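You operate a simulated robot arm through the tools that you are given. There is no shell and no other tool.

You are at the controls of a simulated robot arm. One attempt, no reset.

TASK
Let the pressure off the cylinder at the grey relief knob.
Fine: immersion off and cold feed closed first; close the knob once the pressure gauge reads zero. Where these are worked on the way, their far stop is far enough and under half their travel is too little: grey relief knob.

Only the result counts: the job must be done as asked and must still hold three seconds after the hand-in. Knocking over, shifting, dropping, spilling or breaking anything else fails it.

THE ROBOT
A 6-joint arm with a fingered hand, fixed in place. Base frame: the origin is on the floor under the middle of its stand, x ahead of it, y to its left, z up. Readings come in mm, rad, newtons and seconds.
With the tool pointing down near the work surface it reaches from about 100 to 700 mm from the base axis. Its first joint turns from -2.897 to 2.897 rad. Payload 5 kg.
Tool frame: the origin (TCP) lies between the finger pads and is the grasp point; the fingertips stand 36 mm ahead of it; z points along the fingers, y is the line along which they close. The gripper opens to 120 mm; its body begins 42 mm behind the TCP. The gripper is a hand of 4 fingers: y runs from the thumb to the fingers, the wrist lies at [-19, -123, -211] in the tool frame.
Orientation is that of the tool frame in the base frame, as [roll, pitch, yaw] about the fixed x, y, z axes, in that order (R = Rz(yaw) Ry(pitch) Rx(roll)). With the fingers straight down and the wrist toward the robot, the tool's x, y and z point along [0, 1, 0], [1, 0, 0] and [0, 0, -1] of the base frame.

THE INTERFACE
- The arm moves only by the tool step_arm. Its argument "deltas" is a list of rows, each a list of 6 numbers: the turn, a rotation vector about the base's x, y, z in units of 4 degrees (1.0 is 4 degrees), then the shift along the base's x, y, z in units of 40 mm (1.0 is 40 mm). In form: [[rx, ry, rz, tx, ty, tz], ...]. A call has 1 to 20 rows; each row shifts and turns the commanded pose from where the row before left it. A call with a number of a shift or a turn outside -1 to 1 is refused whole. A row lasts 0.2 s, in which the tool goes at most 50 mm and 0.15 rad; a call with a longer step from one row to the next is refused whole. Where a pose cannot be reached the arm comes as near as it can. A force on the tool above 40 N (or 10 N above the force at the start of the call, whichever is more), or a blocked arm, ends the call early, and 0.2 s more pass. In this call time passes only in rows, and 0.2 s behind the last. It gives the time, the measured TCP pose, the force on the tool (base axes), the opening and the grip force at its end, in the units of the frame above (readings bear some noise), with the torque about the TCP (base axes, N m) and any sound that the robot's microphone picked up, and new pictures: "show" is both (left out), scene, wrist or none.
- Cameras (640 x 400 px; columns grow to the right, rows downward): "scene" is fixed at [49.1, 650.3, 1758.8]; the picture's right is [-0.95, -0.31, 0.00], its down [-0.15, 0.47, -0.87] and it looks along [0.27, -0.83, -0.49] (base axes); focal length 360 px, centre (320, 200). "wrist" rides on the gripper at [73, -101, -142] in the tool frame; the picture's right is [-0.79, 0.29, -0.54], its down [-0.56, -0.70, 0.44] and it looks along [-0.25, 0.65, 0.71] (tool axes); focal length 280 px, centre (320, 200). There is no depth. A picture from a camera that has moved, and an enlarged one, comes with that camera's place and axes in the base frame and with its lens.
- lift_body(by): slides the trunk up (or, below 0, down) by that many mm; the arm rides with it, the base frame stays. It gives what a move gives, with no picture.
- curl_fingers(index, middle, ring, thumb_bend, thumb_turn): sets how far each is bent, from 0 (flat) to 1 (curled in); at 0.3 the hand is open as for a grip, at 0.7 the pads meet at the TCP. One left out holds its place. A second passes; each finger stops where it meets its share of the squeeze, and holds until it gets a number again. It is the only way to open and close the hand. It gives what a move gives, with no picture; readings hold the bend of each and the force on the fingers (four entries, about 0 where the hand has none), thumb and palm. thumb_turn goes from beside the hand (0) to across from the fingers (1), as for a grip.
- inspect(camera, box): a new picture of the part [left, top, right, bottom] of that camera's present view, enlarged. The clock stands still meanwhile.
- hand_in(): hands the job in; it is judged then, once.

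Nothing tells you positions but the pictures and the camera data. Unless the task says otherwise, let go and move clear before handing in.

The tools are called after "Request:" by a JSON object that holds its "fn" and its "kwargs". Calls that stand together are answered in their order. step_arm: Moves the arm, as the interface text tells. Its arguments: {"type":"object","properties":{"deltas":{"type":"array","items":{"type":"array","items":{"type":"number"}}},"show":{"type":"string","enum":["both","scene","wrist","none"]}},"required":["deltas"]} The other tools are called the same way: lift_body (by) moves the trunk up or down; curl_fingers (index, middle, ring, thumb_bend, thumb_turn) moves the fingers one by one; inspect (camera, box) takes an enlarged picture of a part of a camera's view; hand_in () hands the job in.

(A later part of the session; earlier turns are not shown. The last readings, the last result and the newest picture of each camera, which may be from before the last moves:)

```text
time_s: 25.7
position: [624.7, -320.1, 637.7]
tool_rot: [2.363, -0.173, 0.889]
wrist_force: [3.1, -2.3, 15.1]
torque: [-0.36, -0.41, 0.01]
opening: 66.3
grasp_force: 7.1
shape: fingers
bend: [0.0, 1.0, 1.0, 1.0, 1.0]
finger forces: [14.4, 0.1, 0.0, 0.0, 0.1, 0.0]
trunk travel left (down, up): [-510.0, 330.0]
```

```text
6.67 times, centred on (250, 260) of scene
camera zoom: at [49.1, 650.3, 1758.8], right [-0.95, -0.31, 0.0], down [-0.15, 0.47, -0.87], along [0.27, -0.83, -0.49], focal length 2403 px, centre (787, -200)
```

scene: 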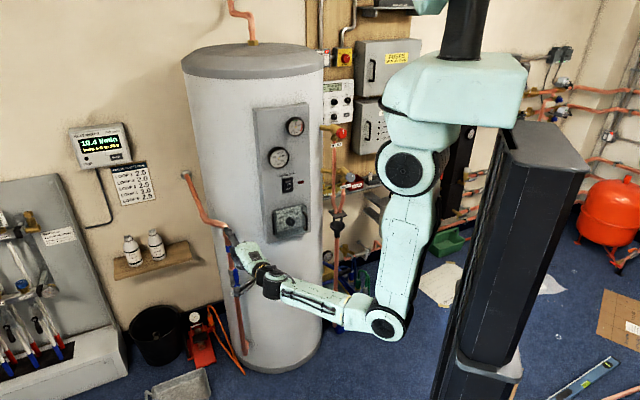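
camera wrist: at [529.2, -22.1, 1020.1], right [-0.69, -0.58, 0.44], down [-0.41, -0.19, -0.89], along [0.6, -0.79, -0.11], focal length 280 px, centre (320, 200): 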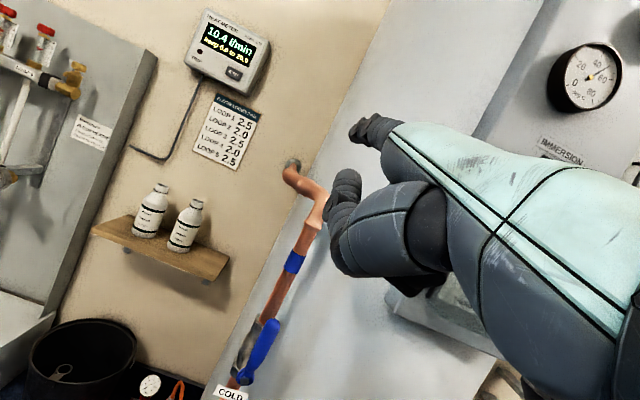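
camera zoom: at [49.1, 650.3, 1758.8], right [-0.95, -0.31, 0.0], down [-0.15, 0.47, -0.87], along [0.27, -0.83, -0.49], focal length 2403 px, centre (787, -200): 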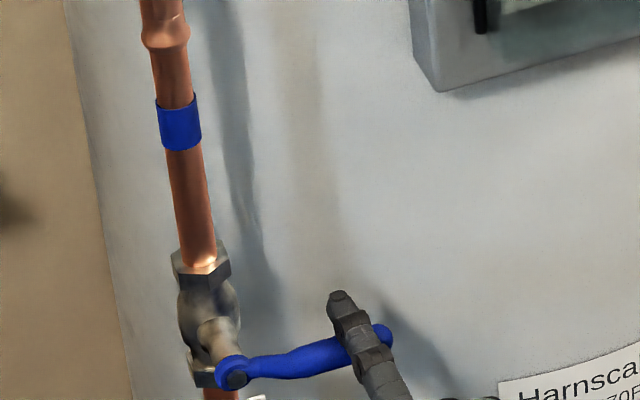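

The lever is horizontal against its stop (15 N reaction), so the cold feed is closed. I'll lift the finger off and withdraw straight out.

Request:
{"fn": "step_arm", "kwargs": {"deltas": [[0, 0, 0, 0, 0, 0.4], [0, 0, 0, 0, 0, 0.3], [0, 0, 0, -0.6, 0.6, 0], [0, 0, 0, -0.6, 0.6, 0], [0, 0, 0, -0.6, 0.6, 0], [0, 0, 0, -0.6, 0.6, 0], [0, 0, 0, -0.6, 0.6, 0]], "show": "both"}}

Request:
{"fn": "inspect", "kwargs": {"camera": "scene", "box": [210, 230, 290, 290]}}

Request:
{"fn": "inspect", "kwargs": {"camera": "scene", "box": [320, 130, 400, 230]}}

Request:
{"fn": "inspect", "kwargs": {"camera": "scene", "box": [260, 100, 320, 200]}}

```text
time_s: 27.3
position: [512.6, -199.2, 659.8]
tool_rot: [2.369, -0.169, 0.889]
wrist_force: [0.4, 0.1, -0.5]
torque: [-0.01, -0.02, 0.01]
opening: 58.4
grasp_force: 0.0
shape: fingers
bend: [0.0, 1.0, 1.0, 1.0, 1.0]
finger forces: [0.0, 0.0, 0.0, 0.1, 0.0, 0.0]
trunk travel left (down, up): [-510.0, 330.0]
camera wrist: at [420.6, -38.6, 703.8], right [-0.69, -0.57, 0.45], down [-0.41, -0.2, -0.89], along [0.6, -0.8, -0.1], focal length 280 px, centre (320, 200)
```

scene: 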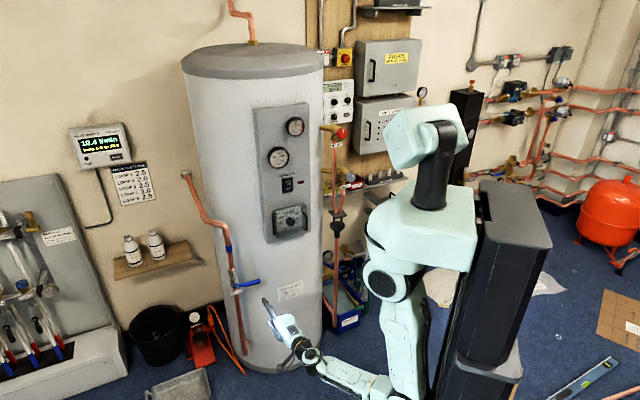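
wrist: 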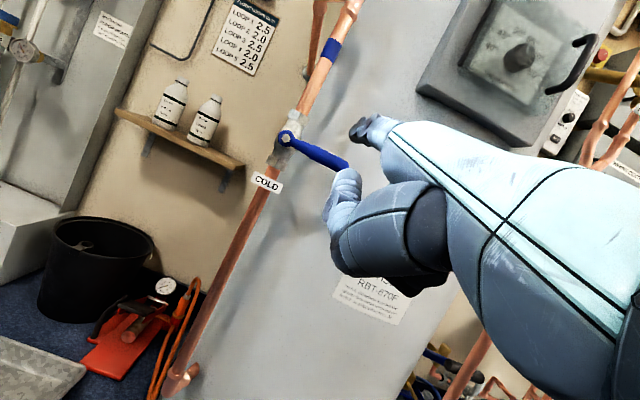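

```text
6.67 times, centred on (250, 260) of scene
camera zoom: at [49.1, 650.3, 1758.8], right [-0.95, -0.31, 0.0], down [-0.15, 0.47, -0.87], along [0.27, -0.83, -0.49], focal length 2403 px, centre (787, -200)
```

zoom: 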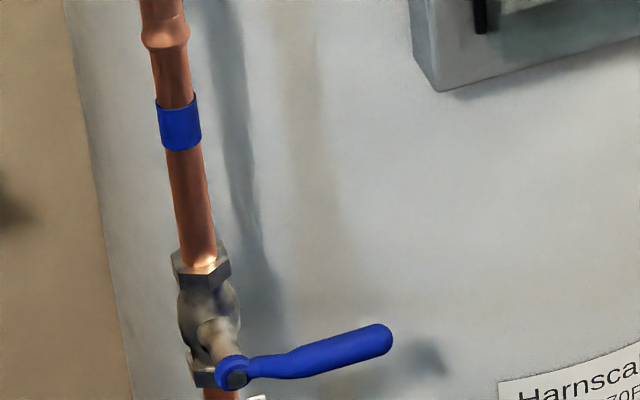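

```text
4.00 times, centred on (360, 180) of scene
camera zoom: at [49.1, 650.3, 1758.8], right [-0.95, -0.31, 0.0], down [-0.15, 0.47, -0.87], along [0.27, -0.83, -0.49], focal length 1442 px, centre (160, 280)
```

zoom: 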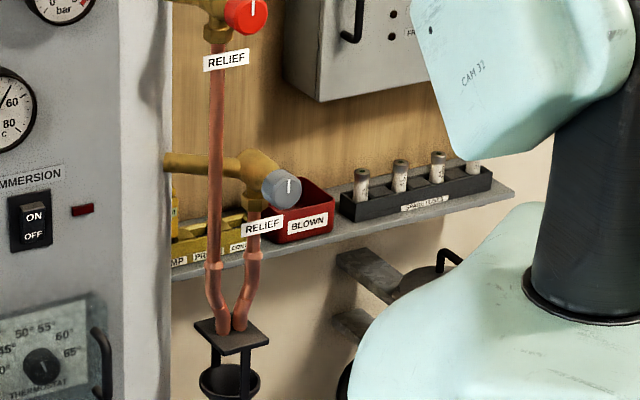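

```text
4.00 times, centred on (290, 150) of scene
camera zoom: at [49.1, 650.3, 1758.8], right [-0.95, -0.31, 0.0], down [-0.15, 0.47, -0.87], along [0.27, -0.83, -0.49], focal length 1442 px, centre (440, 400)
```

zoom: 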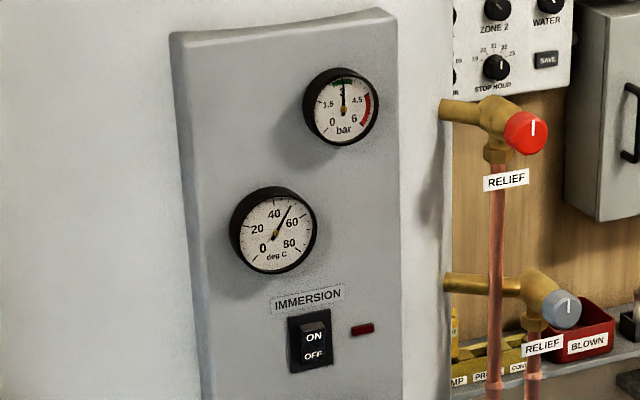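

The cold lever is horizontal (closed), the immersion lamp is off, the gauge still reads 3 bar, and both relief knobs have their marks pointing up. Next I raise the trunk and move sideways, well clear of the cylinder, to in front of the grey knob.

Request:
{"fn": "lift_body", "kwargs": {"by": 265}}

Request:
{"fn": "step_arm", "kwargs": {"deltas": [[0, 0, 0, -0.75, -0.75, 0.1], [0, 0, 0, -0.75, -0.75, 0.1], [0, 0, 0, -0.75, -0.75, 0.1], [0, 0, 0, -0.75, -0.75, 0.1], [0, 0, 0, -0.75, -0.75, 0.1], [0, 0, 0, -0.75, -0.75, 0.1], [0, 0, 0, -0.75, -0.75, 0.1], [0, 0, 0, -0.75, -0.75, 0.1]], "show": "both"}}

```text
time_s: 30.0
position: [511.8, -200.1, 926.6]
tool_rot: [2.371, -0.171, 0.89]
wrist_force: [-0.1, 0.2, -0.4]
torque: [0.0, -0.02, -0.02]
opening: 58.6
grasp_force: 0.0
shape: fingers
bend: [0.0, 1.0, 1.0, 1.0, 1.0]
finger forces: [0.1, 0.1, 0.1, 0.0, 0.0, 0.0]
trunk travel left (down, up): [-775.0, 65.0]
```

```text
time_s: 31.8
position: [292.7, -410.7, 965.8]
tool_rot: [2.37, -0.173, 0.889]
wrist_force: [0.1, -0.3, -0.4]
torque: [0.01, 0.02, 0.02]
opening: 58.4
grasp_force: 0.0
shape: fingers
bend: [0.0, 1.0, 1.0, 1.0, 1.0]
finger forces: [0.0, 0.0, 0.1, 0.1, 0.1, 0.0]
out of reach, approached as far as the arm can: row 2, 3, 4
trunk travel left (down, up): [-775.0, 65.0]
camera wrist: at [200.2, -250.9, 1009.6], right [-0.69, -0.57, 0.45], down [-0.41, -0.2, -0.89], along [0.6, -0.79, -0.1], focal length 280 px, centre (320, 200)
```

scene: 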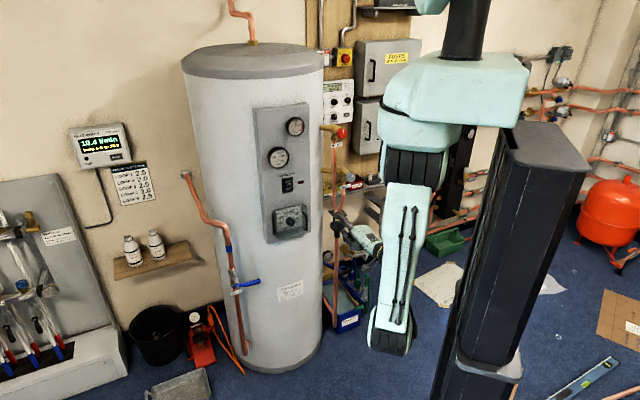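
wrist: 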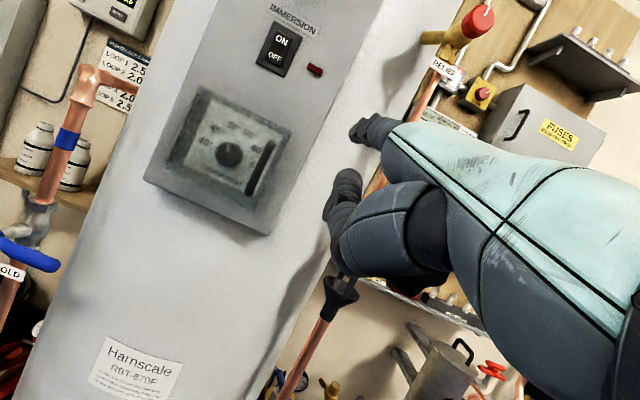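

I'm partway; the red knob and tundish positions agree with earlier estimates. I'll continue sideways and up toward a spot in front of the grey knob.

Request:
{"fn": "step_arm", "kwargs": {"deltas": [[0, 0, 0, -0.75, -0.75, 0.2], [0, 0, 0, -0.75, -0.75, 0.2], [0, 0, 0, -0.75, -0.75, 0.2], [0, 0, 0, -0.3, -0.3, 0.2]], "show": "both"}}

```text
time_s: 32.8
position: [188.6, -512.5, 996.7]
tool_rot: [2.371, -0.172, 0.889]
wrist_force: [0.0, 0.6, 0.0]
torque: [-0.03, 0.01, 0.01]
opening: 58.1
grasp_force: 0.1
shape: fingers
bend: [0.0, 1.0, 1.0, 1.0, 1.0]
finger forces: [0.0, 0.0, 0.0, 0.1, 0.0, 0.1]
trunk travel left (down, up): [-775.0, 65.0]
camera wrist: at [97.2, -352.3, 1041.3], right [-0.69, -0.57, 0.44], down [-0.41, -0.2, -0.89], along [0.6, -0.79, -0.1], focal length 280 px, centre (320, 200)
```

scene: 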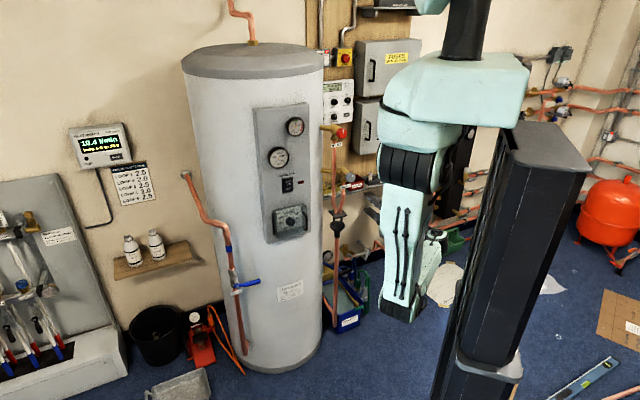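
wrist: 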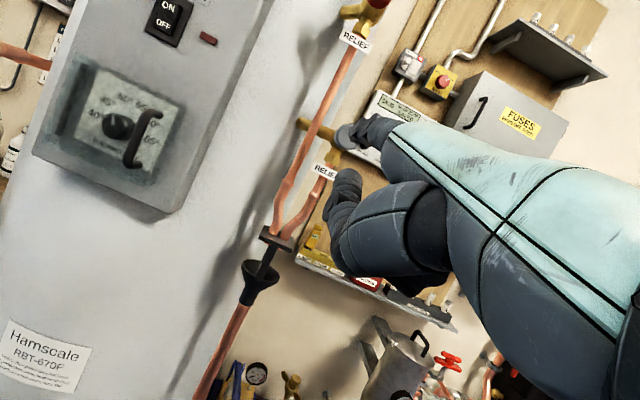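

The grey knob is now visible just past the fingertip in the wrist view. I'll enlarge it for a more precise position.

Request:
{"fn": "inspect", "kwargs": {"camera": "wrist", "box": [280, 80, 400, 200]}}

Request:
{"fn": "inspect", "kwargs": {"camera": "scene", "box": [320, 150, 380, 200]}}

```text
3.33 times, centred on (340, 140) of wrist
camera zoom: at [97.2, -352.3, 1041.3], right [-0.69, -0.57, 0.44], down [-0.41, -0.2, -0.89], along [0.6, -0.79, -0.1], focal length 935 px, centre (253, 400)
```

zoom: 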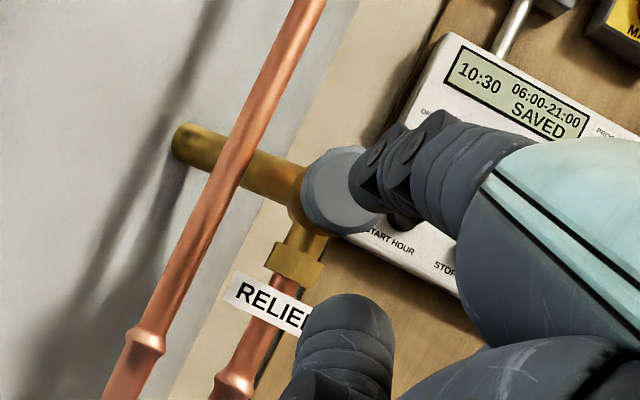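

```text
8.00 times, centred on (350, 175) of scene
camera zoom: at [49.1, 650.3, 1758.8], right [-0.95, -0.31, 0.0], down [-0.15, 0.47, -0.87], along [0.27, -0.83, -0.49], focal length 2884 px, centre (80, 400)
```

zoom: 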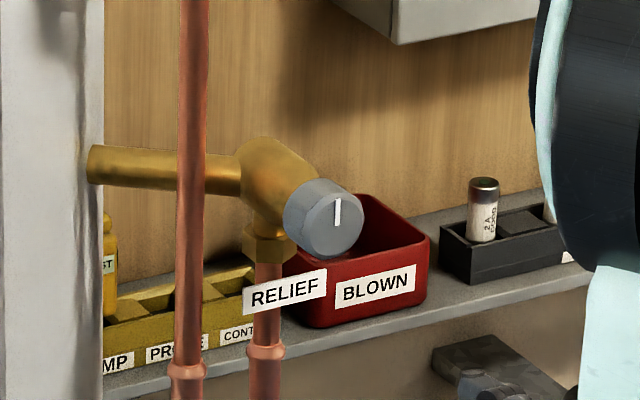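

The grey knob's face is at about (340, -665, 1100), diameter about 38 mm, axis along (-0.7, 0.7). I'm 210 mm out, so I'll level the hand here so its grasp axis lies along the knob axis, raising it to knob height.

Request:
{"fn": "step_arm", "kwargs": {"deltas": [[-0.782, -0.577, -0.195, 0, 0, 0.22], [-0.782, -0.577, -0.195, 0, 0, 0.22], [-0.782, -0.577, -0.195, 0, 0, 0.22], [-0.782, -0.577, -0.195, 0, 0, 0.22], [-0.782, -0.577, -0.195, 0, 0, 0.22], [-0.782, -0.577, -0.195, 0, 0, 0.22], [-0.782, -0.577, -0.195, 0, 0, 0.22], [-0.782, -0.577, -0.195, 0, 0, 0.22], [-0.782, -0.577, -0.195, 0, 0, 0.22], [-0.782, -0.577, -0.195, 0, 0, 0.22], [-0.782, -0.577, -0.195, 0, 0, 0.22], [-0.782, -0.577, -0.195, 0, 0, 0.22]], "show": "both"}}

```text
time_s: 35.4
position: [190.4, -512.2, 1102.3]
tool_rot: [1.569, 0.0, 0.785]
wrist_force: [0.3, 0.6, -1.3]
torque: [-0.01, 0.02, 0.01]
opening: 58.4
grasp_force: 0.0
shape: fingers
bend: [0.0, 1.0, 1.0, 1.0, 1.0]
finger forces: [0.0, 0.0, 0.0, 0.0, 0.1, 0.0]
trunk travel left (down, up): [-775.0, 65.0]
camera wrist: at [140.5, -359.9, 1002.3], right [-0.94, -0.18, 0.29], down [-0.08, -0.71, -0.7], along [0.33, -0.68, 0.65], focal length 280 px, centre (320, 200)
```

scene: 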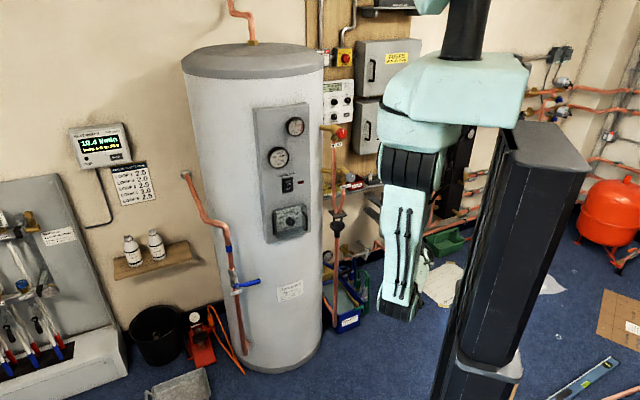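
wrist: 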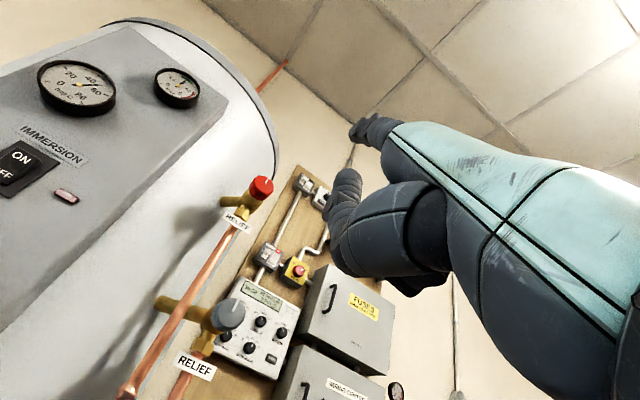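

The hand reached the level pose exactly, facing the knob. I'll enlarge the knob in the wrist view to pin down its position again.

Request:
{"fn": "inspect", "kwargs": {"camera": "wrist", "box": [140, 240, 300, 400]}}

Request:
{"fn": "inspect", "kwargs": {"camera": "scene", "box": [330, 160, 370, 190]}}

```text
2.50 times, centred on (220, 320) of wrist
camera zoom: at [140.5, -359.9, 1002.3], right [-0.94, -0.18, 0.29], down [-0.08, -0.71, -0.7], along [0.33, -0.68, 0.65], focal length 701 px, centre (570, -100)
```

zoom: 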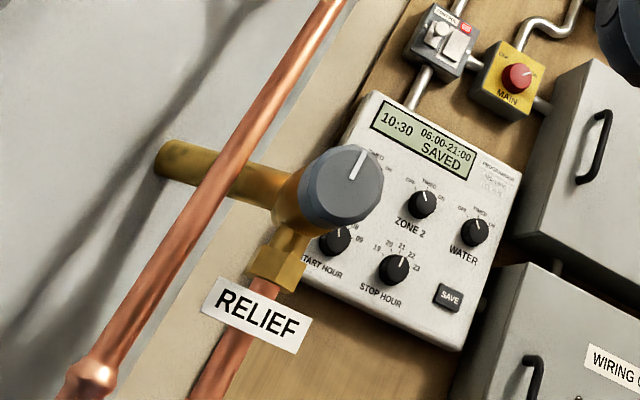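

```text
13.33 times, centred on (350, 175) of scene
camera zoom: at [49.1, 650.3, 1758.8], right [-0.95, -0.31, 0.0], down [-0.15, 0.47, -0.87], along [0.27, -0.83, -0.49], focal length 4807 px, centre (-80, 533)
```

zoom: 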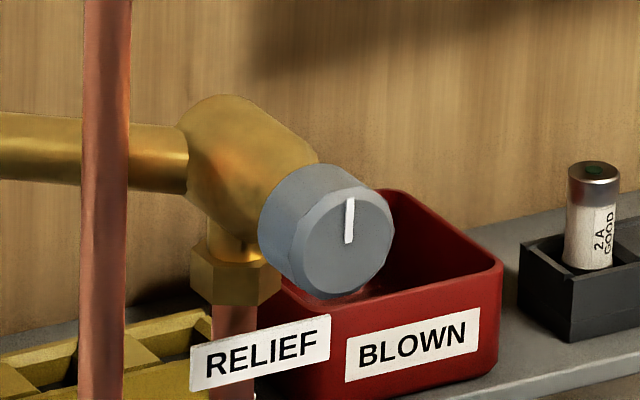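

The knob face lies almost exactly on the tool axis, about 214 mm ahead. I'll open the hand for a grip and try rolling about the knob axis here in free space, clockwise first so I have room to turn counterclockwise later.

Request:
{"fn": "curl_fingers", "kwargs": {"index": 0.3, "middle": 0.3, "ring": 0.3, "thumb_bend": 0.3, "thumb_turn": 1}}

Request:
{"fn": "step_arm", "kwargs": {"deltas": [[0.707, -0.707, 0, 0, 0, 0], [0.707, -0.707, 0, 0, 0, 0], [0.707, -0.707, 0, 0, 0, 0], [0.707, -0.707, 0, 0, 0, 0], [0.707, -0.707, 0, 0, 0, 0], [0.707, -0.707, 0, 0, 0, 0], [0.707, -0.707, 0, 0, 0, 0], [0.707, -0.707, 0, 0, 0, 0], [0.707, -0.707, 0, 0, 0, 0], [0.707, -0.707, 0, 0, 0, 0], [0.707, -0.707, 0, 0, 0, 0]], "show": "both"}}

```text
time_s: 36.4
position: [189.8, -512.7, 1103.3]
tool_rot: [1.572, -0.002, 0.787]
wrist_force: [-0.5, -0.1, 0.6]
torque: [0.0, 0.0, 0.01]
opening: 123.3
grasp_force: 0.1
shape: fingers
bend: [0.3, 0.3, 0.3, 0.3, 0.98]
finger forces: [0.0, 0.0, 0.0, 0.1, 0.1, 0.0]
trunk travel left (down, up): [-775.0, 65.0]
```

```text
time_s: 38.8
position: [191.0, -511.3, 1103.5]
tool_rot: [1.57, -0.769, 0.787]
wrist_force: [-0.6, -0.3, -0.1]
torque: [0.03, -0.03, -0.01]
opening: 123.0
grasp_force: 0.1
shape: fingers
bend: [0.3, 0.3, 0.3, 0.3, 0.98]
finger forces: [0.0, 0.1, 0.1, 0.1, 0.0, 0.1]
trunk travel left (down, up): [-775.0, 65.0]
camera wrist: at [175.6, -323.4, 1081.8], right [-0.93, -0.16, -0.34], down [0.37, -0.25, -0.89], along [0.06, -0.95, 0.29], focal length 280 px, centre (320, 200)
```

scene: 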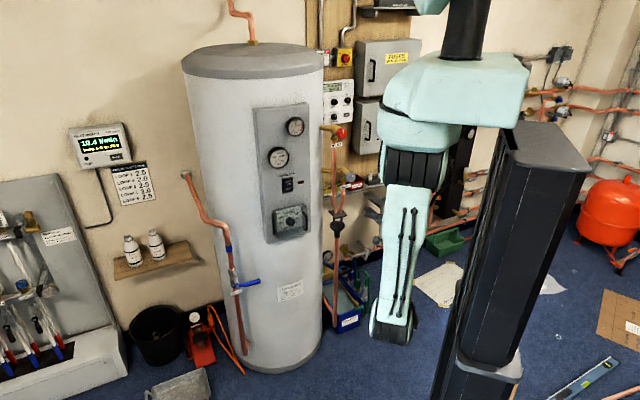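
wrist: 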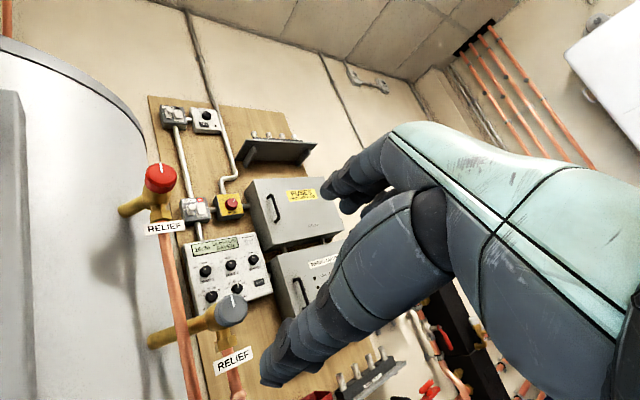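

A 44° clockwise roll is fine, and the knob estimate holds at about (341, -666, 1098). I'll test further clockwise roll to see how much turning range I have.

Request:
{"fn": "step_arm", "kwargs": {"deltas": [[0.707, -0.707, 0, 0, 0, 0], [0.707, -0.707, 0, 0, 0, 0], [0.707, -0.707, 0, 0, 0, 0], [0.707, -0.707, 0, 0, 0, 0], [0.707, -0.707, 0, 0, 0, 0], [0.707, -0.707, 0, 0, 0, 0], [0.707, -0.707, 0, 0, 0, 0], [0.707, -0.707, 0, 0, 0, 0], [0.707, -0.707, 0, 0, 0, 0], [0.707, -0.707, 0, 0, 0, 0], [0.707, -0.707, 0, 0, 0, 0]], "show": "both"}}

```text
time_s: 41.2
position: [193.4, -511.4, 1102.2]
tool_rot: [1.553, -1.448, 0.818]
wrist_force: [-0.4, -0.1, -0.1]
torque: [-0.01, 0.02, 0.02]
opening: 123.6
grasp_force: 0.0
shape: fingers
bend: [0.3, 0.3, 0.3, 0.3, 0.98]
finger forces: [0.0, 0.0, 0.1, 0.1, 0.1, 0.0]
out of reach, approached as far as the arm can: row 11
trunk travel left (down, up): [-775.0, 65.0]
camera wrist: at [166.7, -333.1, 1163.7], right [-0.65, 0.1, -0.75], down [0.76, 0.14, -0.64], along [0.04, -0.98, -0.17], focal length 280 px, centre (320, 200)
```

scene: 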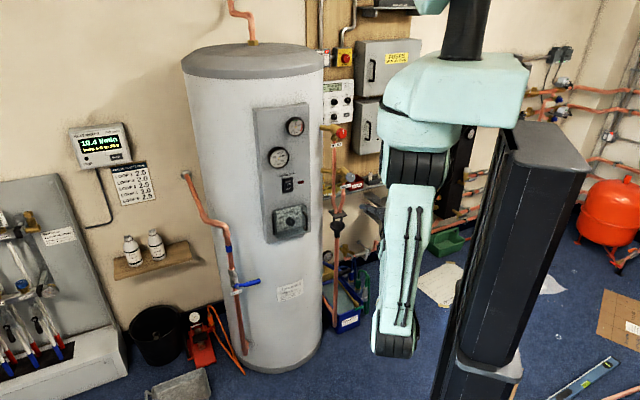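
wrist: 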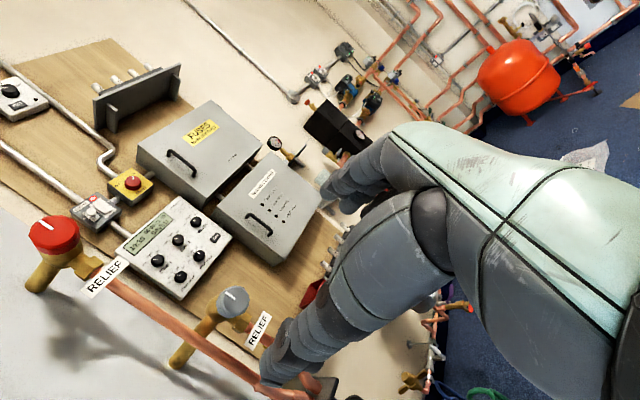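

The roll limit is about -83°, so I'll start the grip from about -71°. I'll move in to about 70 mm before the knob and check alignment.

Request:
{"fn": "step_arm", "kwargs": {"deltas": [[-0.707, 0.707, 0, -0.03, -0.03, 0], [-0.707, 0.707, 0, -0.03, -0.03, 0], [-0.707, 0.707, 0, -0.03, -0.03, 0], [0, 0, 0, 0.627, -0.627, 0], [0, 0, 0, 0.627, -0.627, 0], [0, 0, 0, 0.627, -0.627, 0], [0, 0, 0, 0.627, -0.627, 0]], "show": "both"}}

Request:
{"fn": "inspect", "kwargs": {"camera": "scene", "box": [320, 140, 400, 220]}}

```text
time_s: 42.8
position: [290.6, -615.5, 1101.4]
tool_rot: [1.583, -1.24, 0.789]
wrist_force: [0.3, 0.5, 0.6]
torque: [-0.01, 0.03, 0.02]
opening: 123.4
grasp_force: 0.0
shape: fingers
bend: [0.3, 0.3, 0.3, 0.3, 0.98]
finger forces: [0.0, 0.0, 0.1, 0.0, 0.0, 0.1]
trunk travel left (down, up): [-775.0, 65.0]
camera wrist: at [271.5, -430.4, 1139.6], right [-0.76, 0.0, -0.65], down [0.65, 0.04, -0.76], along [0.02, -1.0, -0.03], focal length 280 px, centre (320, 200)
```

scene: 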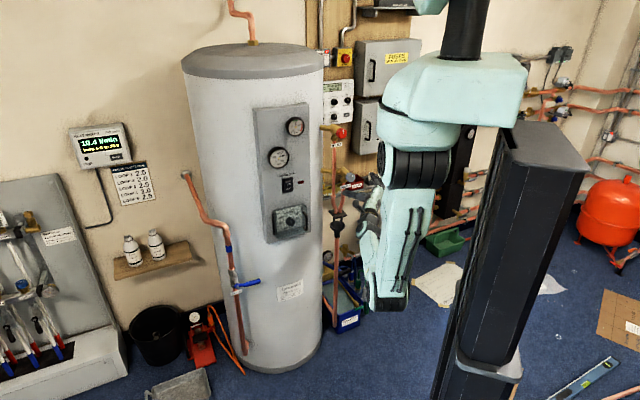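
wrist: 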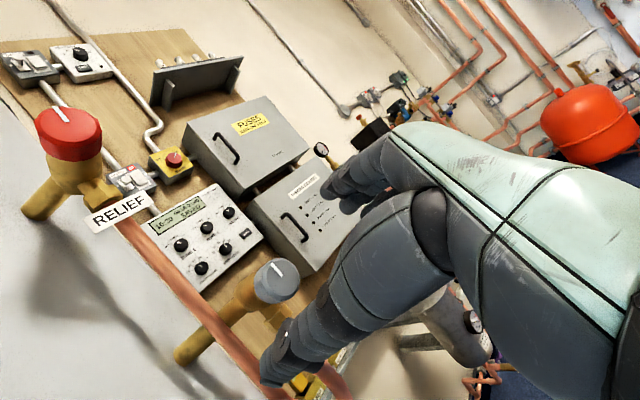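

```text
5.00 times, centred on (360, 180) of scene
camera zoom: at [49.1, 650.3, 1758.8], right [-0.95, -0.31, 0.0], down [-0.15, 0.47, -0.87], along [0.27, -0.83, -0.49], focal length 1803 px, centre (120, 300)
```

zoom: 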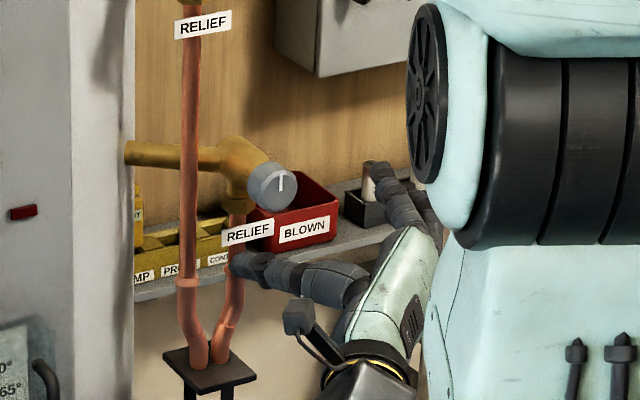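

The thumb is left of the knob and the fingers are to its right, about 70 mm short of it. I'll enlarge the wrist view to check the knob centre from this closer position.

Request:
{"fn": "inspect", "kwargs": {"camera": "wrist", "box": [180, 220, 380, 400]}}

```text
2.22 times, centred on (280, 310) of wrist
camera zoom: at [271.5, -430.4, 1139.6], right [-0.76, 0.0, -0.65], down [0.65, 0.04, -0.76], along [0.02, -1.0, -0.03], focal length 623 px, centre (409, -44)
```

zoom: 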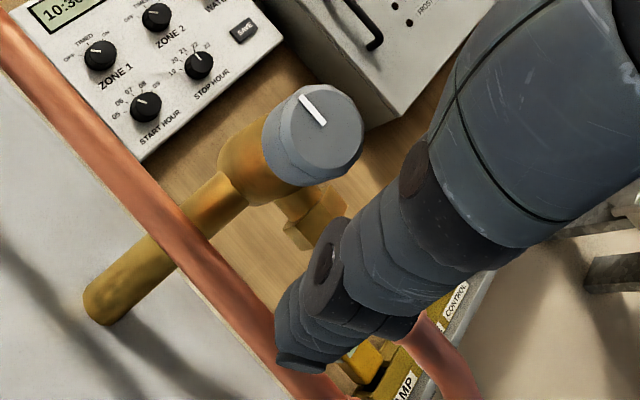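

The knob centre is at about t=227, z=1101 along its axis, close to my line. I'll approach two thirds of the way with a small correction and look again.

Request:
{"fn": "step_arm", "kwargs": {"deltas": [[0, 0, 0, 0.42, -0.37, 0.05], [0, 0, 0, 0.42, -0.37, 0.05]], "show": "wrist"}}

Request:
{"fn": "inspect", "kwargs": {"camera": "scene", "box": [320, 140, 400, 220]}}

Request:
{"fn": "inspect", "kwargs": {"camera": "wrist", "box": [180, 180, 380, 380]}}

```text
time_s: 43.4
position: [324.9, -646.0, 1106.9]
tool_rot: [1.577, -1.24, 0.796]
wrist_force: [0.4, -0.4, 0.4]
torque: [-0.03, 0.02, -0.01]
opening: 123.4
grasp_force: 0.0
shape: fingers
bend: [0.3, 0.3, 0.3, 0.3, 0.98]
finger forces: [0.0, 0.0, 0.0, 0.0, 0.0, 0.0]
trunk travel left (down, up): [-775.0, 65.0]
camera wrist: at [305.6, -460.4, 1144.5], right [-0.76, 0.0, -0.65], down [0.65, 0.04, -0.76], along [0.02, -1.0, -0.03], focal length 280 px, centre (320, 200)
```

wrist: 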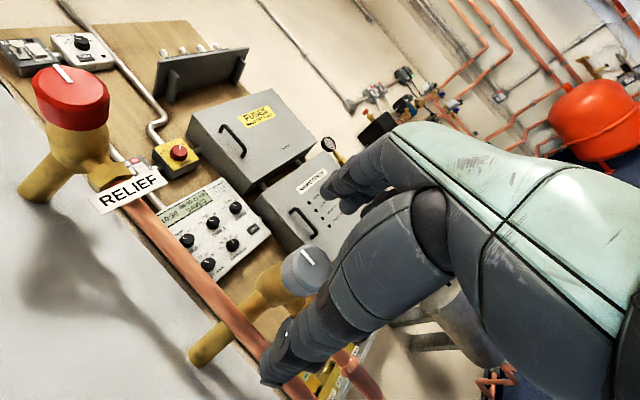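

```text
5.00 times, centred on (360, 180) of scene
camera zoom: at [49.1, 650.3, 1758.8], right [-0.95, -0.31, 0.0], down [-0.15, 0.47, -0.87], along [0.27, -0.83, -0.49], focal length 1803 px, centre (120, 300)
```

zoom: 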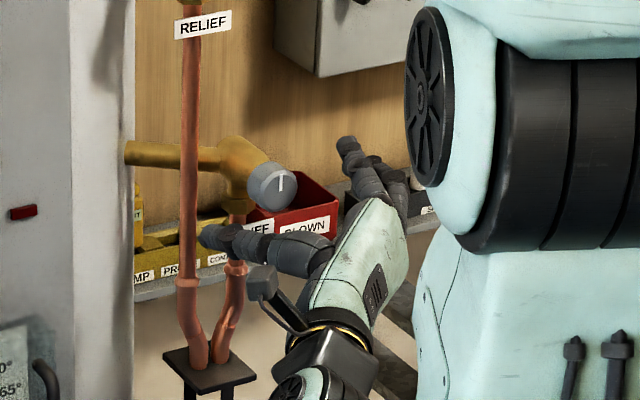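

```text
2.00 times, centred on (280, 280) of wrist
camera zoom: at [305.6, -460.4, 1144.5], right [-0.76, 0.0, -0.65], down [0.65, 0.04, -0.76], along [0.02, -1.0, -0.03], focal length 561 px, centre (400, 40)
```

zoom: 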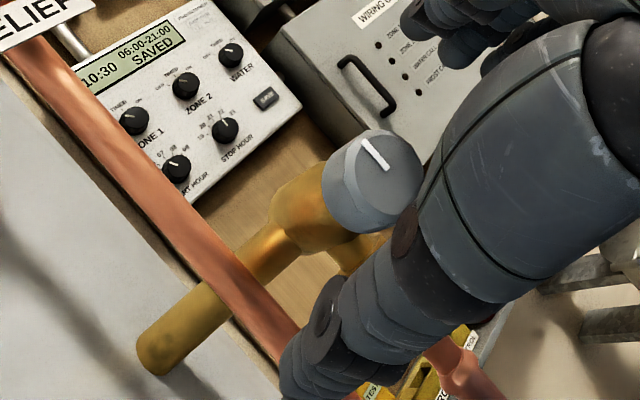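

The views agree best with the knob face at about (351, -681, 1100), still about 40 mm ahead of the grasp point. I'll advance another 20 mm and check.

Request:
{"fn": "step_arm", "kwargs": {"deltas": [[0, 0, 0, 0.18, -0.18, -0.02], [0, 0, 0, 0.18, -0.18, -0.02]], "show": "none"}}

Request:
{"fn": "inspect", "kwargs": {"camera": "scene", "box": [330, 150, 390, 210]}}

Request:
{"fn": "inspect", "kwargs": {"camera": "wrist", "box": [200, 180, 400, 380]}}

```text
time_s: 44.0
position: [337.9, -658.0, 1106.0]
tool_rot: [1.58, -1.239, 0.792]
wrist_force: [0.5, 0.1, 0.6]
torque: [-0.01, 0.01, 0.02]
opening: 123.4
grasp_force: 0.1
shape: fingers
bend: [0.3, 0.3, 0.3, 0.3, 0.98]
finger forces: [0.0, 0.0, 0.1, 0.0, 0.0, 0.0]
trunk travel left (down, up): [-775.0, 65.0]
```

```text
6.67 times, centred on (360, 180) of scene
camera zoom: at [49.1, 650.3, 1758.8], right [-0.95, -0.31, 0.0], down [-0.15, 0.47, -0.87], along [0.27, -0.83, -0.49], focal length 2403 px, centre (53, 333)
```

zoom: 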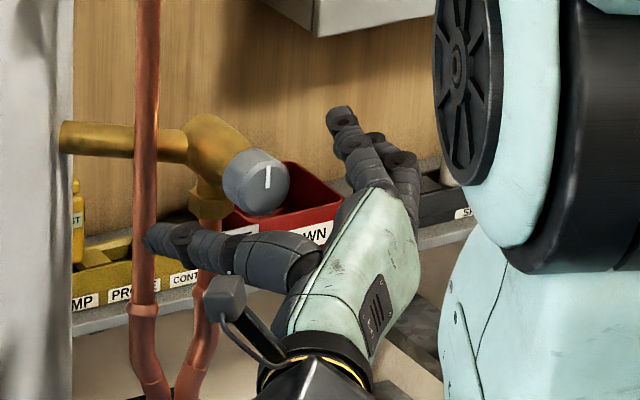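

```text
2.00 times, centred on (300, 280) of wrist
camera zoom: at [318.8, -474.0, 1142.6], right [-0.76, 0.0, -0.65], down [0.65, 0.04, -0.76], along [0.02, -1.0, -0.03], focal length 561 px, centre (360, 40)
```

zoom: 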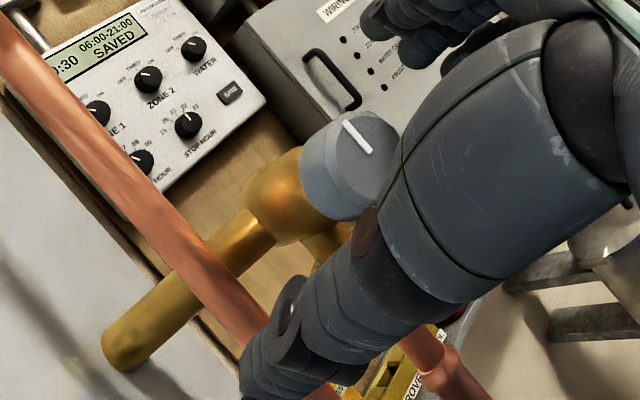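

The discharge pipe in front of the thumb is further back (about 20 mm clear), and the knob sits about 28 mm ahead and slightly to the right. I'll correct by 6 mm and move in so the finger pads surround the knob.

Request:
{"fn": "step_arm", "kwargs": {"deltas": [[0, 0, 0, 0.151, -0.256, 0], [0, 0, 0, 0.151, -0.256, 0]], "show": "none"}}

Request:
{"fn": "inspect", "kwargs": {"camera": "scene", "box": [330, 150, 390, 210]}}

Request:
{"fn": "inspect", "kwargs": {"camera": "wrist", "box": [220, 160, 420, 360]}}

```text
time_s: 44.6
position: [349.9, -680.2, 1106.9]
tool_rot: [1.58, -1.24, 0.792]
wrist_force: [-0.5, 0.1, 0.0]
torque: [-0.02, -0.02, -0.01]
opening: 123.2
grasp_force: 0.1
shape: fingers
bend: [0.3, 0.3, 0.3, 0.3, 0.98]
finger forces: [0.1, 0.0, 0.0, 0.0, 0.0, 0.1]
trunk travel left (down, up): [-775.0, 65.0]
```

```text
6.67 times, centred on (360, 180) of scene
camera zoom: at [49.1, 650.3, 1758.8], right [-0.95, -0.31, 0.0], down [-0.15, 0.47, -0.87], along [0.27, -0.83, -0.49], focal length 2403 px, centre (53, 333)
```

zoom: 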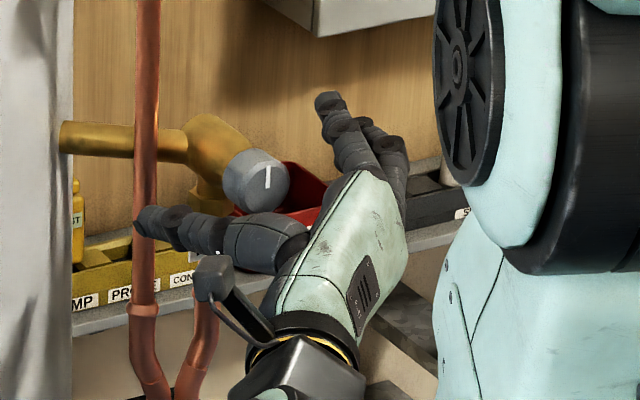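

```text
2.00 times, centred on (320, 260) of wrist
camera zoom: at [330.7, -494.6, 1142.7], right [-0.76, 0.0, -0.65], down [0.65, 0.04, -0.76], along [0.02, -1.0, -0.03], focal length 561 px, centre (320, 80)
```

zoom: 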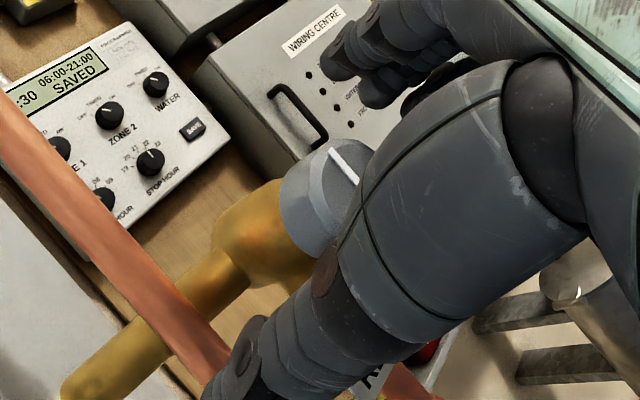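

The knob sits between the thumb and fingers, and no contact forces show yet. I'll close the index, middle finger and thumb on it.

Request:
{"fn": "curl_fingers", "kwargs": {"index": 0.5, "middle": 0.5, "thumb_bend": 0.5}}

Request:
{"fn": "inspect", "kwargs": {"camera": "scene", "box": [330, 150, 390, 210]}}

Request:
{"fn": "inspect", "kwargs": {"camera": "wrist", "box": [220, 120, 420, 320]}}

```text
time_s: 45.6
position: [350.9, -678.6, 1106.8]
tool_rot: [1.579, -1.239, 0.79]
wrist_force: [0.3, -1.7, 0.4]
torque: [0.03, -0.01, 0.02]
opening: 64.6
grasp_force: 0.1
shape: fingers
bend: [0.5, 0.5, 0.3, 0.5, 1.0]
finger forces: [0.0, 0.0, 0.0, 0.1, 0.0, 0.1]
trunk travel left (down, up): [-775.0, 65.0]
```

```text
6.67 times, centred on (360, 180) of scene
camera zoom: at [49.1, 650.3, 1758.8], right [-0.95, -0.31, 0.0], down [-0.15, 0.47, -0.87], along [0.27, -0.83, -0.49], focal length 2403 px, centre (53, 333)
```

zoom: 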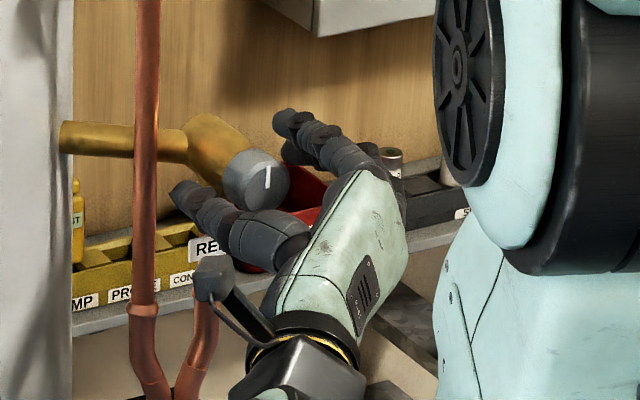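

```text
2.00 times, centred on (320, 220) of wrist
camera zoom: at [330.5, -494.2, 1142.9], right [-0.76, 0.0, -0.65], down [0.65, 0.04, -0.76], along [0.02, -1.0, -0.03], focal length 561 px, centre (320, 160)
```

zoom: 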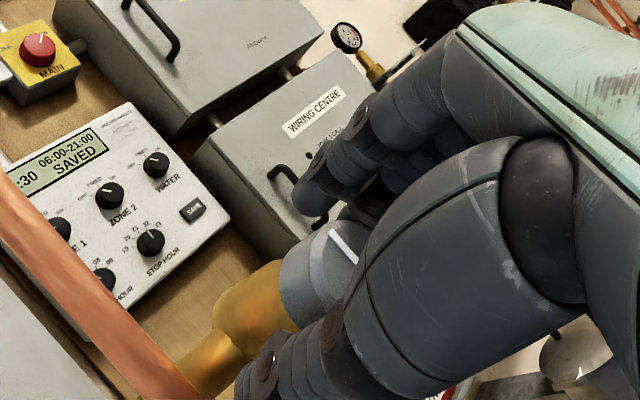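

At 64 mm opening the knob is still centred. I'll close further to grip it.

Request:
{"fn": "curl_fingers", "kwargs": {"index": 0.7, "middle": 0.7, "thumb_bend": 0.7}}

Request:
{"fn": "inspect", "kwargs": {"camera": "scene", "box": [330, 150, 390, 210]}}

Request:
{"fn": "inspect", "kwargs": {"camera": "wrist", "box": [220, 120, 420, 320]}}

```text
time_s: 46.6
position: [349.6, -679.9, 1106.1]
tool_rot: [1.578, -1.24, 0.793]
wrist_force: [1.1, -5.4, 1.9]
torque: [-0.04, -0.03, 0.02]
opening: 30.2
grasp_force: 12.0
shape: fingers
bend: [0.64, 0.64, 0.3, 0.62, 1.0]
finger forces: [6.4, 7.2, 0.1, 0.1, 10.9, 0.0]
trunk travel left (down, up): [-775.0, 65.0]
```

```text
6.67 times, centred on (360, 180) of scene
camera zoom: at [49.1, 650.3, 1758.8], right [-0.95, -0.31, 0.0], down [-0.15, 0.47, -0.87], along [0.27, -0.83, -0.49], focal length 2403 px, centre (53, 333)
```

zoom: 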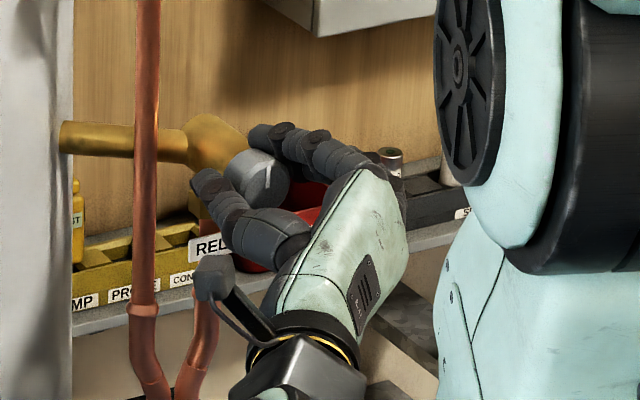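

```text
2.00 times, centred on (320, 220) of wrist
camera zoom: at [330.4, -494.7, 1143.1], right [-0.76, 0.0, -0.65], down [0.65, 0.04, -0.76], along [0.02, -1.0, -0.03], focal length 561 px, centre (320, 160)
```

zoom: 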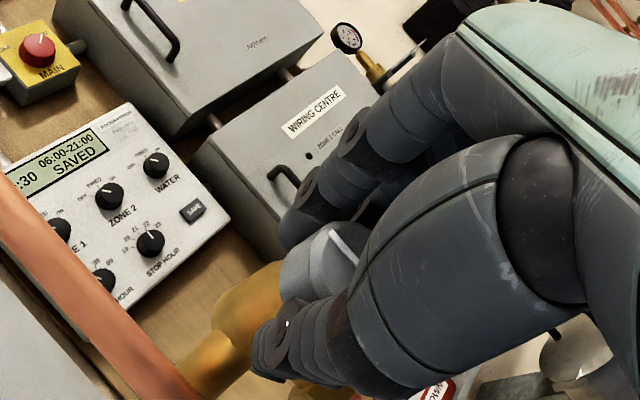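

The grip holds (index 6, middle 7, thumb 11 N) and the mark is still upright. Now I try a small counterclockwise turn (opening sense) and watch the mark and the torque.

Request:
{"fn": "step_arm", "kwargs": {"deltas": [[-0.707, 0.707, 0, 0.003, 0.003, -0.004], [-0.707, 0.707, 0, 0.003, 0.003, -0.004], [-0.707, 0.707, 0, 0.003, 0.003, -0.004]], "show": "none"}}

Request:
{"fn": "inspect", "kwargs": {"camera": "scene", "box": [335, 155, 375, 195]}}

Request:
{"fn": "inspect", "kwargs": {"camera": "scene", "box": [270, 105, 320, 145]}}

```text
time_s: 47.4
position: [350.0, -680.3, 1105.3]
tool_rot: [1.58, -1.029, 0.791]
wrist_force: [-0.4, -4.8, 0.7]
torque: [0.19, -0.11, 0.09]
opening: 29.4
grasp_force: 13.5
shape: fingers
bend: [0.63, 0.65, 0.3, 0.63, 1.0]
finger forces: [6.7, 8.2, 0.0, 0.0, 11.3, 0.1]
trunk travel left (down, up): [-775.0, 65.0]
```

```text
10.00 times, centred on (355, 175) of scene
camera zoom: at [49.1, 650.3, 1758.8], right [-0.95, -0.31, 0.0], down [-0.15, 0.47, -0.87], along [0.27, -0.83, -0.49], focal length 3605 px, centre (-30, 450)
```

zoom: 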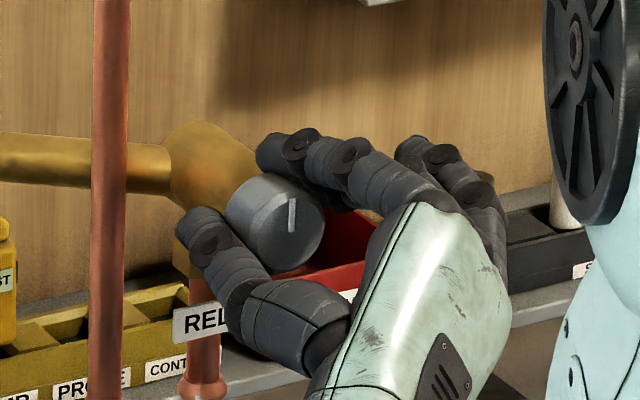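

```text
10.00 times, centred on (295, 125) of scene
camera zoom: at [49.1, 650.3, 1758.8], right [-0.95, -0.31, 0.0], down [-0.15, 0.47, -0.87], along [0.27, -0.83, -0.49], focal length 3605 px, centre (570, 950)
```

zoom: 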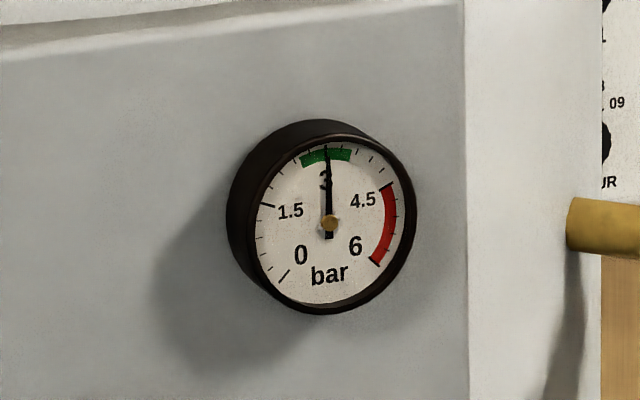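

The hand has turned 12°, but the mark hasn't clearly moved yet and the torque is small. I'll turn further and check.

Request:
{"fn": "step_arm", "kwargs": {"deltas": [[-0.707, 0.707, 0, 0.003, 0.003, -0.004], [-0.707, 0.707, 0, 0.003, 0.003, -0.005], [-0.707, 0.707, 0, 0.003, 0.003, -0.005], [-0.707, 0.707, 0, 0.002, 0.002, -0.006]], "show": "none"}}

Request:
{"fn": "inspect", "kwargs": {"camera": "scene", "box": [335, 155, 375, 195]}}

Request:
{"fn": "inspect", "kwargs": {"camera": "wrist", "box": [220, 120, 420, 320]}}

```text
time_s: 48.4
position: [351.4, -680.6, 1103.8]
tool_rot: [1.581, -0.748, 0.794]
wrist_force: [3.8, -3.8, 0.8]
torque: [0.25, -0.2, 0.12]
opening: 26.3
grasp_force: 15.8
shape: fingers
bend: [0.63, 0.66, 0.3, 0.65, 0.98]
finger forces: [5.9, 11.5, 0.0, 0.0, 13.7, 0.0]
trunk travel left (down, up): [-775.0, 65.0]
```

```text
10.00 times, centred on (355, 175) of scene
camera zoom: at [49.1, 650.3, 1758.8], right [-0.95, -0.31, 0.0], down [-0.15, 0.47, -0.87], along [0.27, -0.83, -0.49], focal length 3605 px, centre (-30, 450)
```

zoom: 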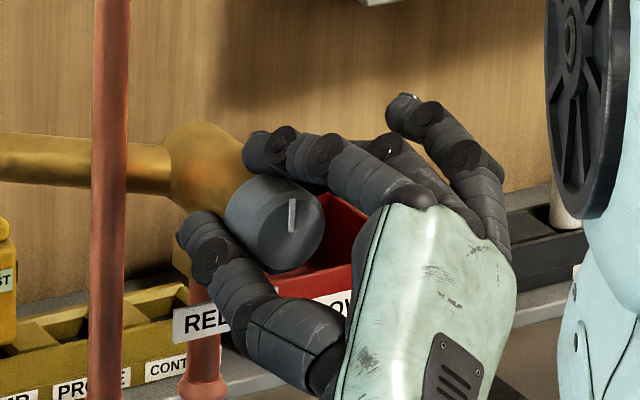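

```text
2.00 times, centred on (320, 220) of wrist
camera zoom: at [334.0, -492.2, 1081.4], right [-0.93, -0.17, -0.32], down [0.36, -0.26, -0.9], along [0.07, -0.95, 0.3], focal length 561 px, centre (320, 160)
```

zoom: 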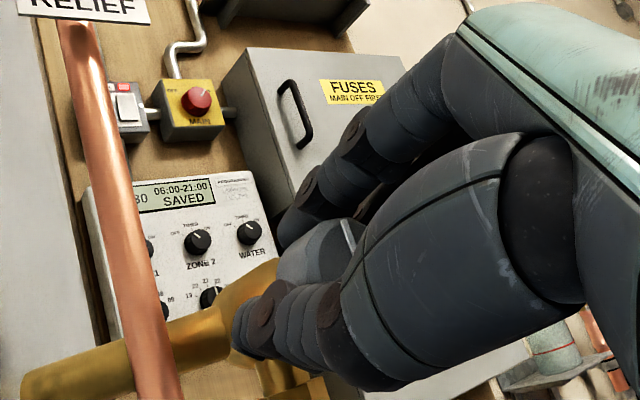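

The mark hasn't moved after 28°, so the fingers are slipping or the knob is against its stop in that direction. I'll turn clockwise to see whether it moves that way.

Request:
{"fn": "step_arm", "kwargs": {"deltas": [[0.707, -0.707, 0, -0.002, -0.002, 0.006], [0.707, -0.707, 0, -0.003, -0.003, 0.005], [0.707, -0.707, 0, -0.003, -0.003, 0.005], [0.707, -0.707, 0, -0.003, -0.003, 0.004], [0.707, -0.707, 0, -0.003, -0.003, 0.004]], "show": "none"}}

Request:
{"fn": "inspect", "kwargs": {"camera": "scene", "box": [335, 155, 375, 195]}}

Request:
{"fn": "inspect", "kwargs": {"camera": "scene", "box": [270, 105, 320, 145]}}

```text
time_s: 49.6
position: [350.4, -679.9, 1106.7]
tool_rot: [1.577, -1.1, 0.795]
wrist_force: [7.5, -4.9, 7.4]
torque: [-0.15, -0.1, 0.18]
opening: 26.7
grasp_force: 14.0
shape: fingers
bend: [0.64, 0.65, 0.3, 0.64, 1.0]
finger forces: [8.5, 8.9, 0.1, 0.0, 10.8, 0.0]
trunk travel left (down, up): [-775.0, 65.0]
```

```text
10.00 times, centred on (355, 175) of scene
camera zoom: at [49.1, 650.3, 1758.8], right [-0.95, -0.31, 0.0], down [-0.15, 0.47, -0.87], along [0.27, -0.83, -0.49], focal length 3605 px, centre (-30, 450)
```

zoom: 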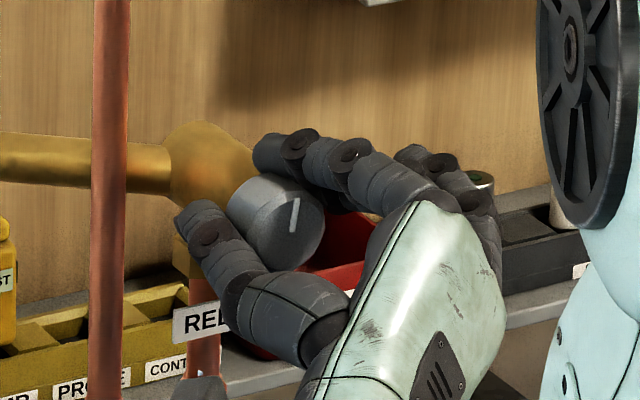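

```text
10.00 times, centred on (295, 125) of scene
camera zoom: at [49.1, 650.3, 1758.8], right [-0.95, -0.31, 0.0], down [-0.15, 0.47, -0.87], along [0.27, -0.83, -0.49], focal length 3605 px, centre (570, 950)
```

zoom: 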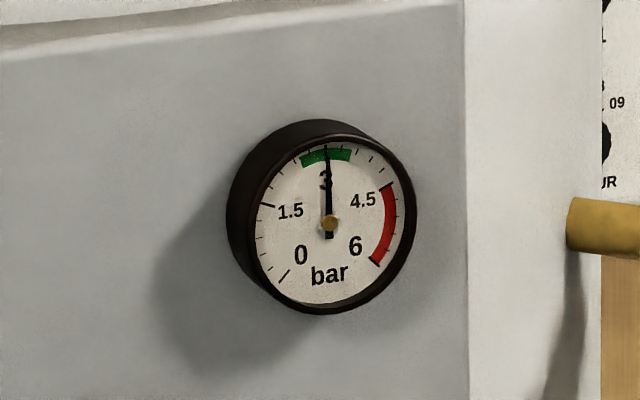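

The mark has tilted clockwise about 10°, so clockwise may be the opening direction here. I'll confirm with a few more degrees clockwise.

Request:
{"fn": "step_arm", "kwargs": {"deltas": [[0.707, -0.707, 0, -0.003, -0.003, 0.004], [0.707, -0.707, 0, -0.003, -0.003, 0.004], [0.707, -0.707, 0, -0.003, -0.003, 0.003]], "show": "none"}}

Request:
{"fn": "inspect", "kwargs": {"camera": "scene", "box": [340, 160, 370, 190]}}

Request:
{"fn": "inspect", "kwargs": {"camera": "scene", "box": [270, 105, 320, 145]}}

```text
time_s: 50.4
position: [349.1, -680.9, 1106.5]
tool_rot: [1.574, -1.308, 0.795]
wrist_force: [8.1, -9.1, 11.0]
torque: [-0.22, -0.17, 0.1]
opening: 26.7
grasp_force: 14.5
shape: fingers
bend: [0.64, 0.65, 0.3, 0.64, 1.0]
finger forces: [9.6, 9.2, 0.0, 0.1, 10.7, 0.1]
trunk travel left (down, up): [-775.0, 65.0]
```

```text
13.33 times, centred on (355, 175) of scene
camera zoom: at [49.1, 650.3, 1758.8], right [-0.95, -0.31, 0.0], down [-0.15, 0.47, -0.87], along [0.27, -0.83, -0.49], focal length 4807 px, centre (-147, 533)
```

zoom: 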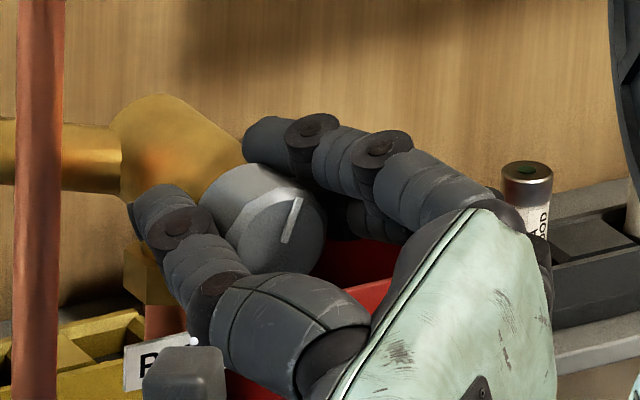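

```text
10.00 times, centred on (295, 125) of scene
camera zoom: at [49.1, 650.3, 1758.8], right [-0.95, -0.31, 0.0], down [-0.15, 0.47, -0.87], along [0.27, -0.83, -0.49], focal length 3605 px, centre (570, 950)
```

zoom: 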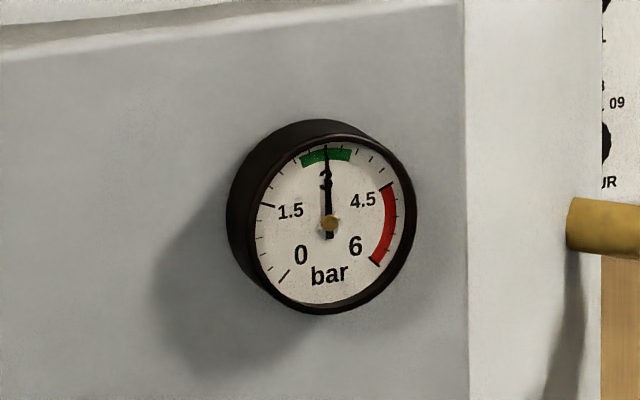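

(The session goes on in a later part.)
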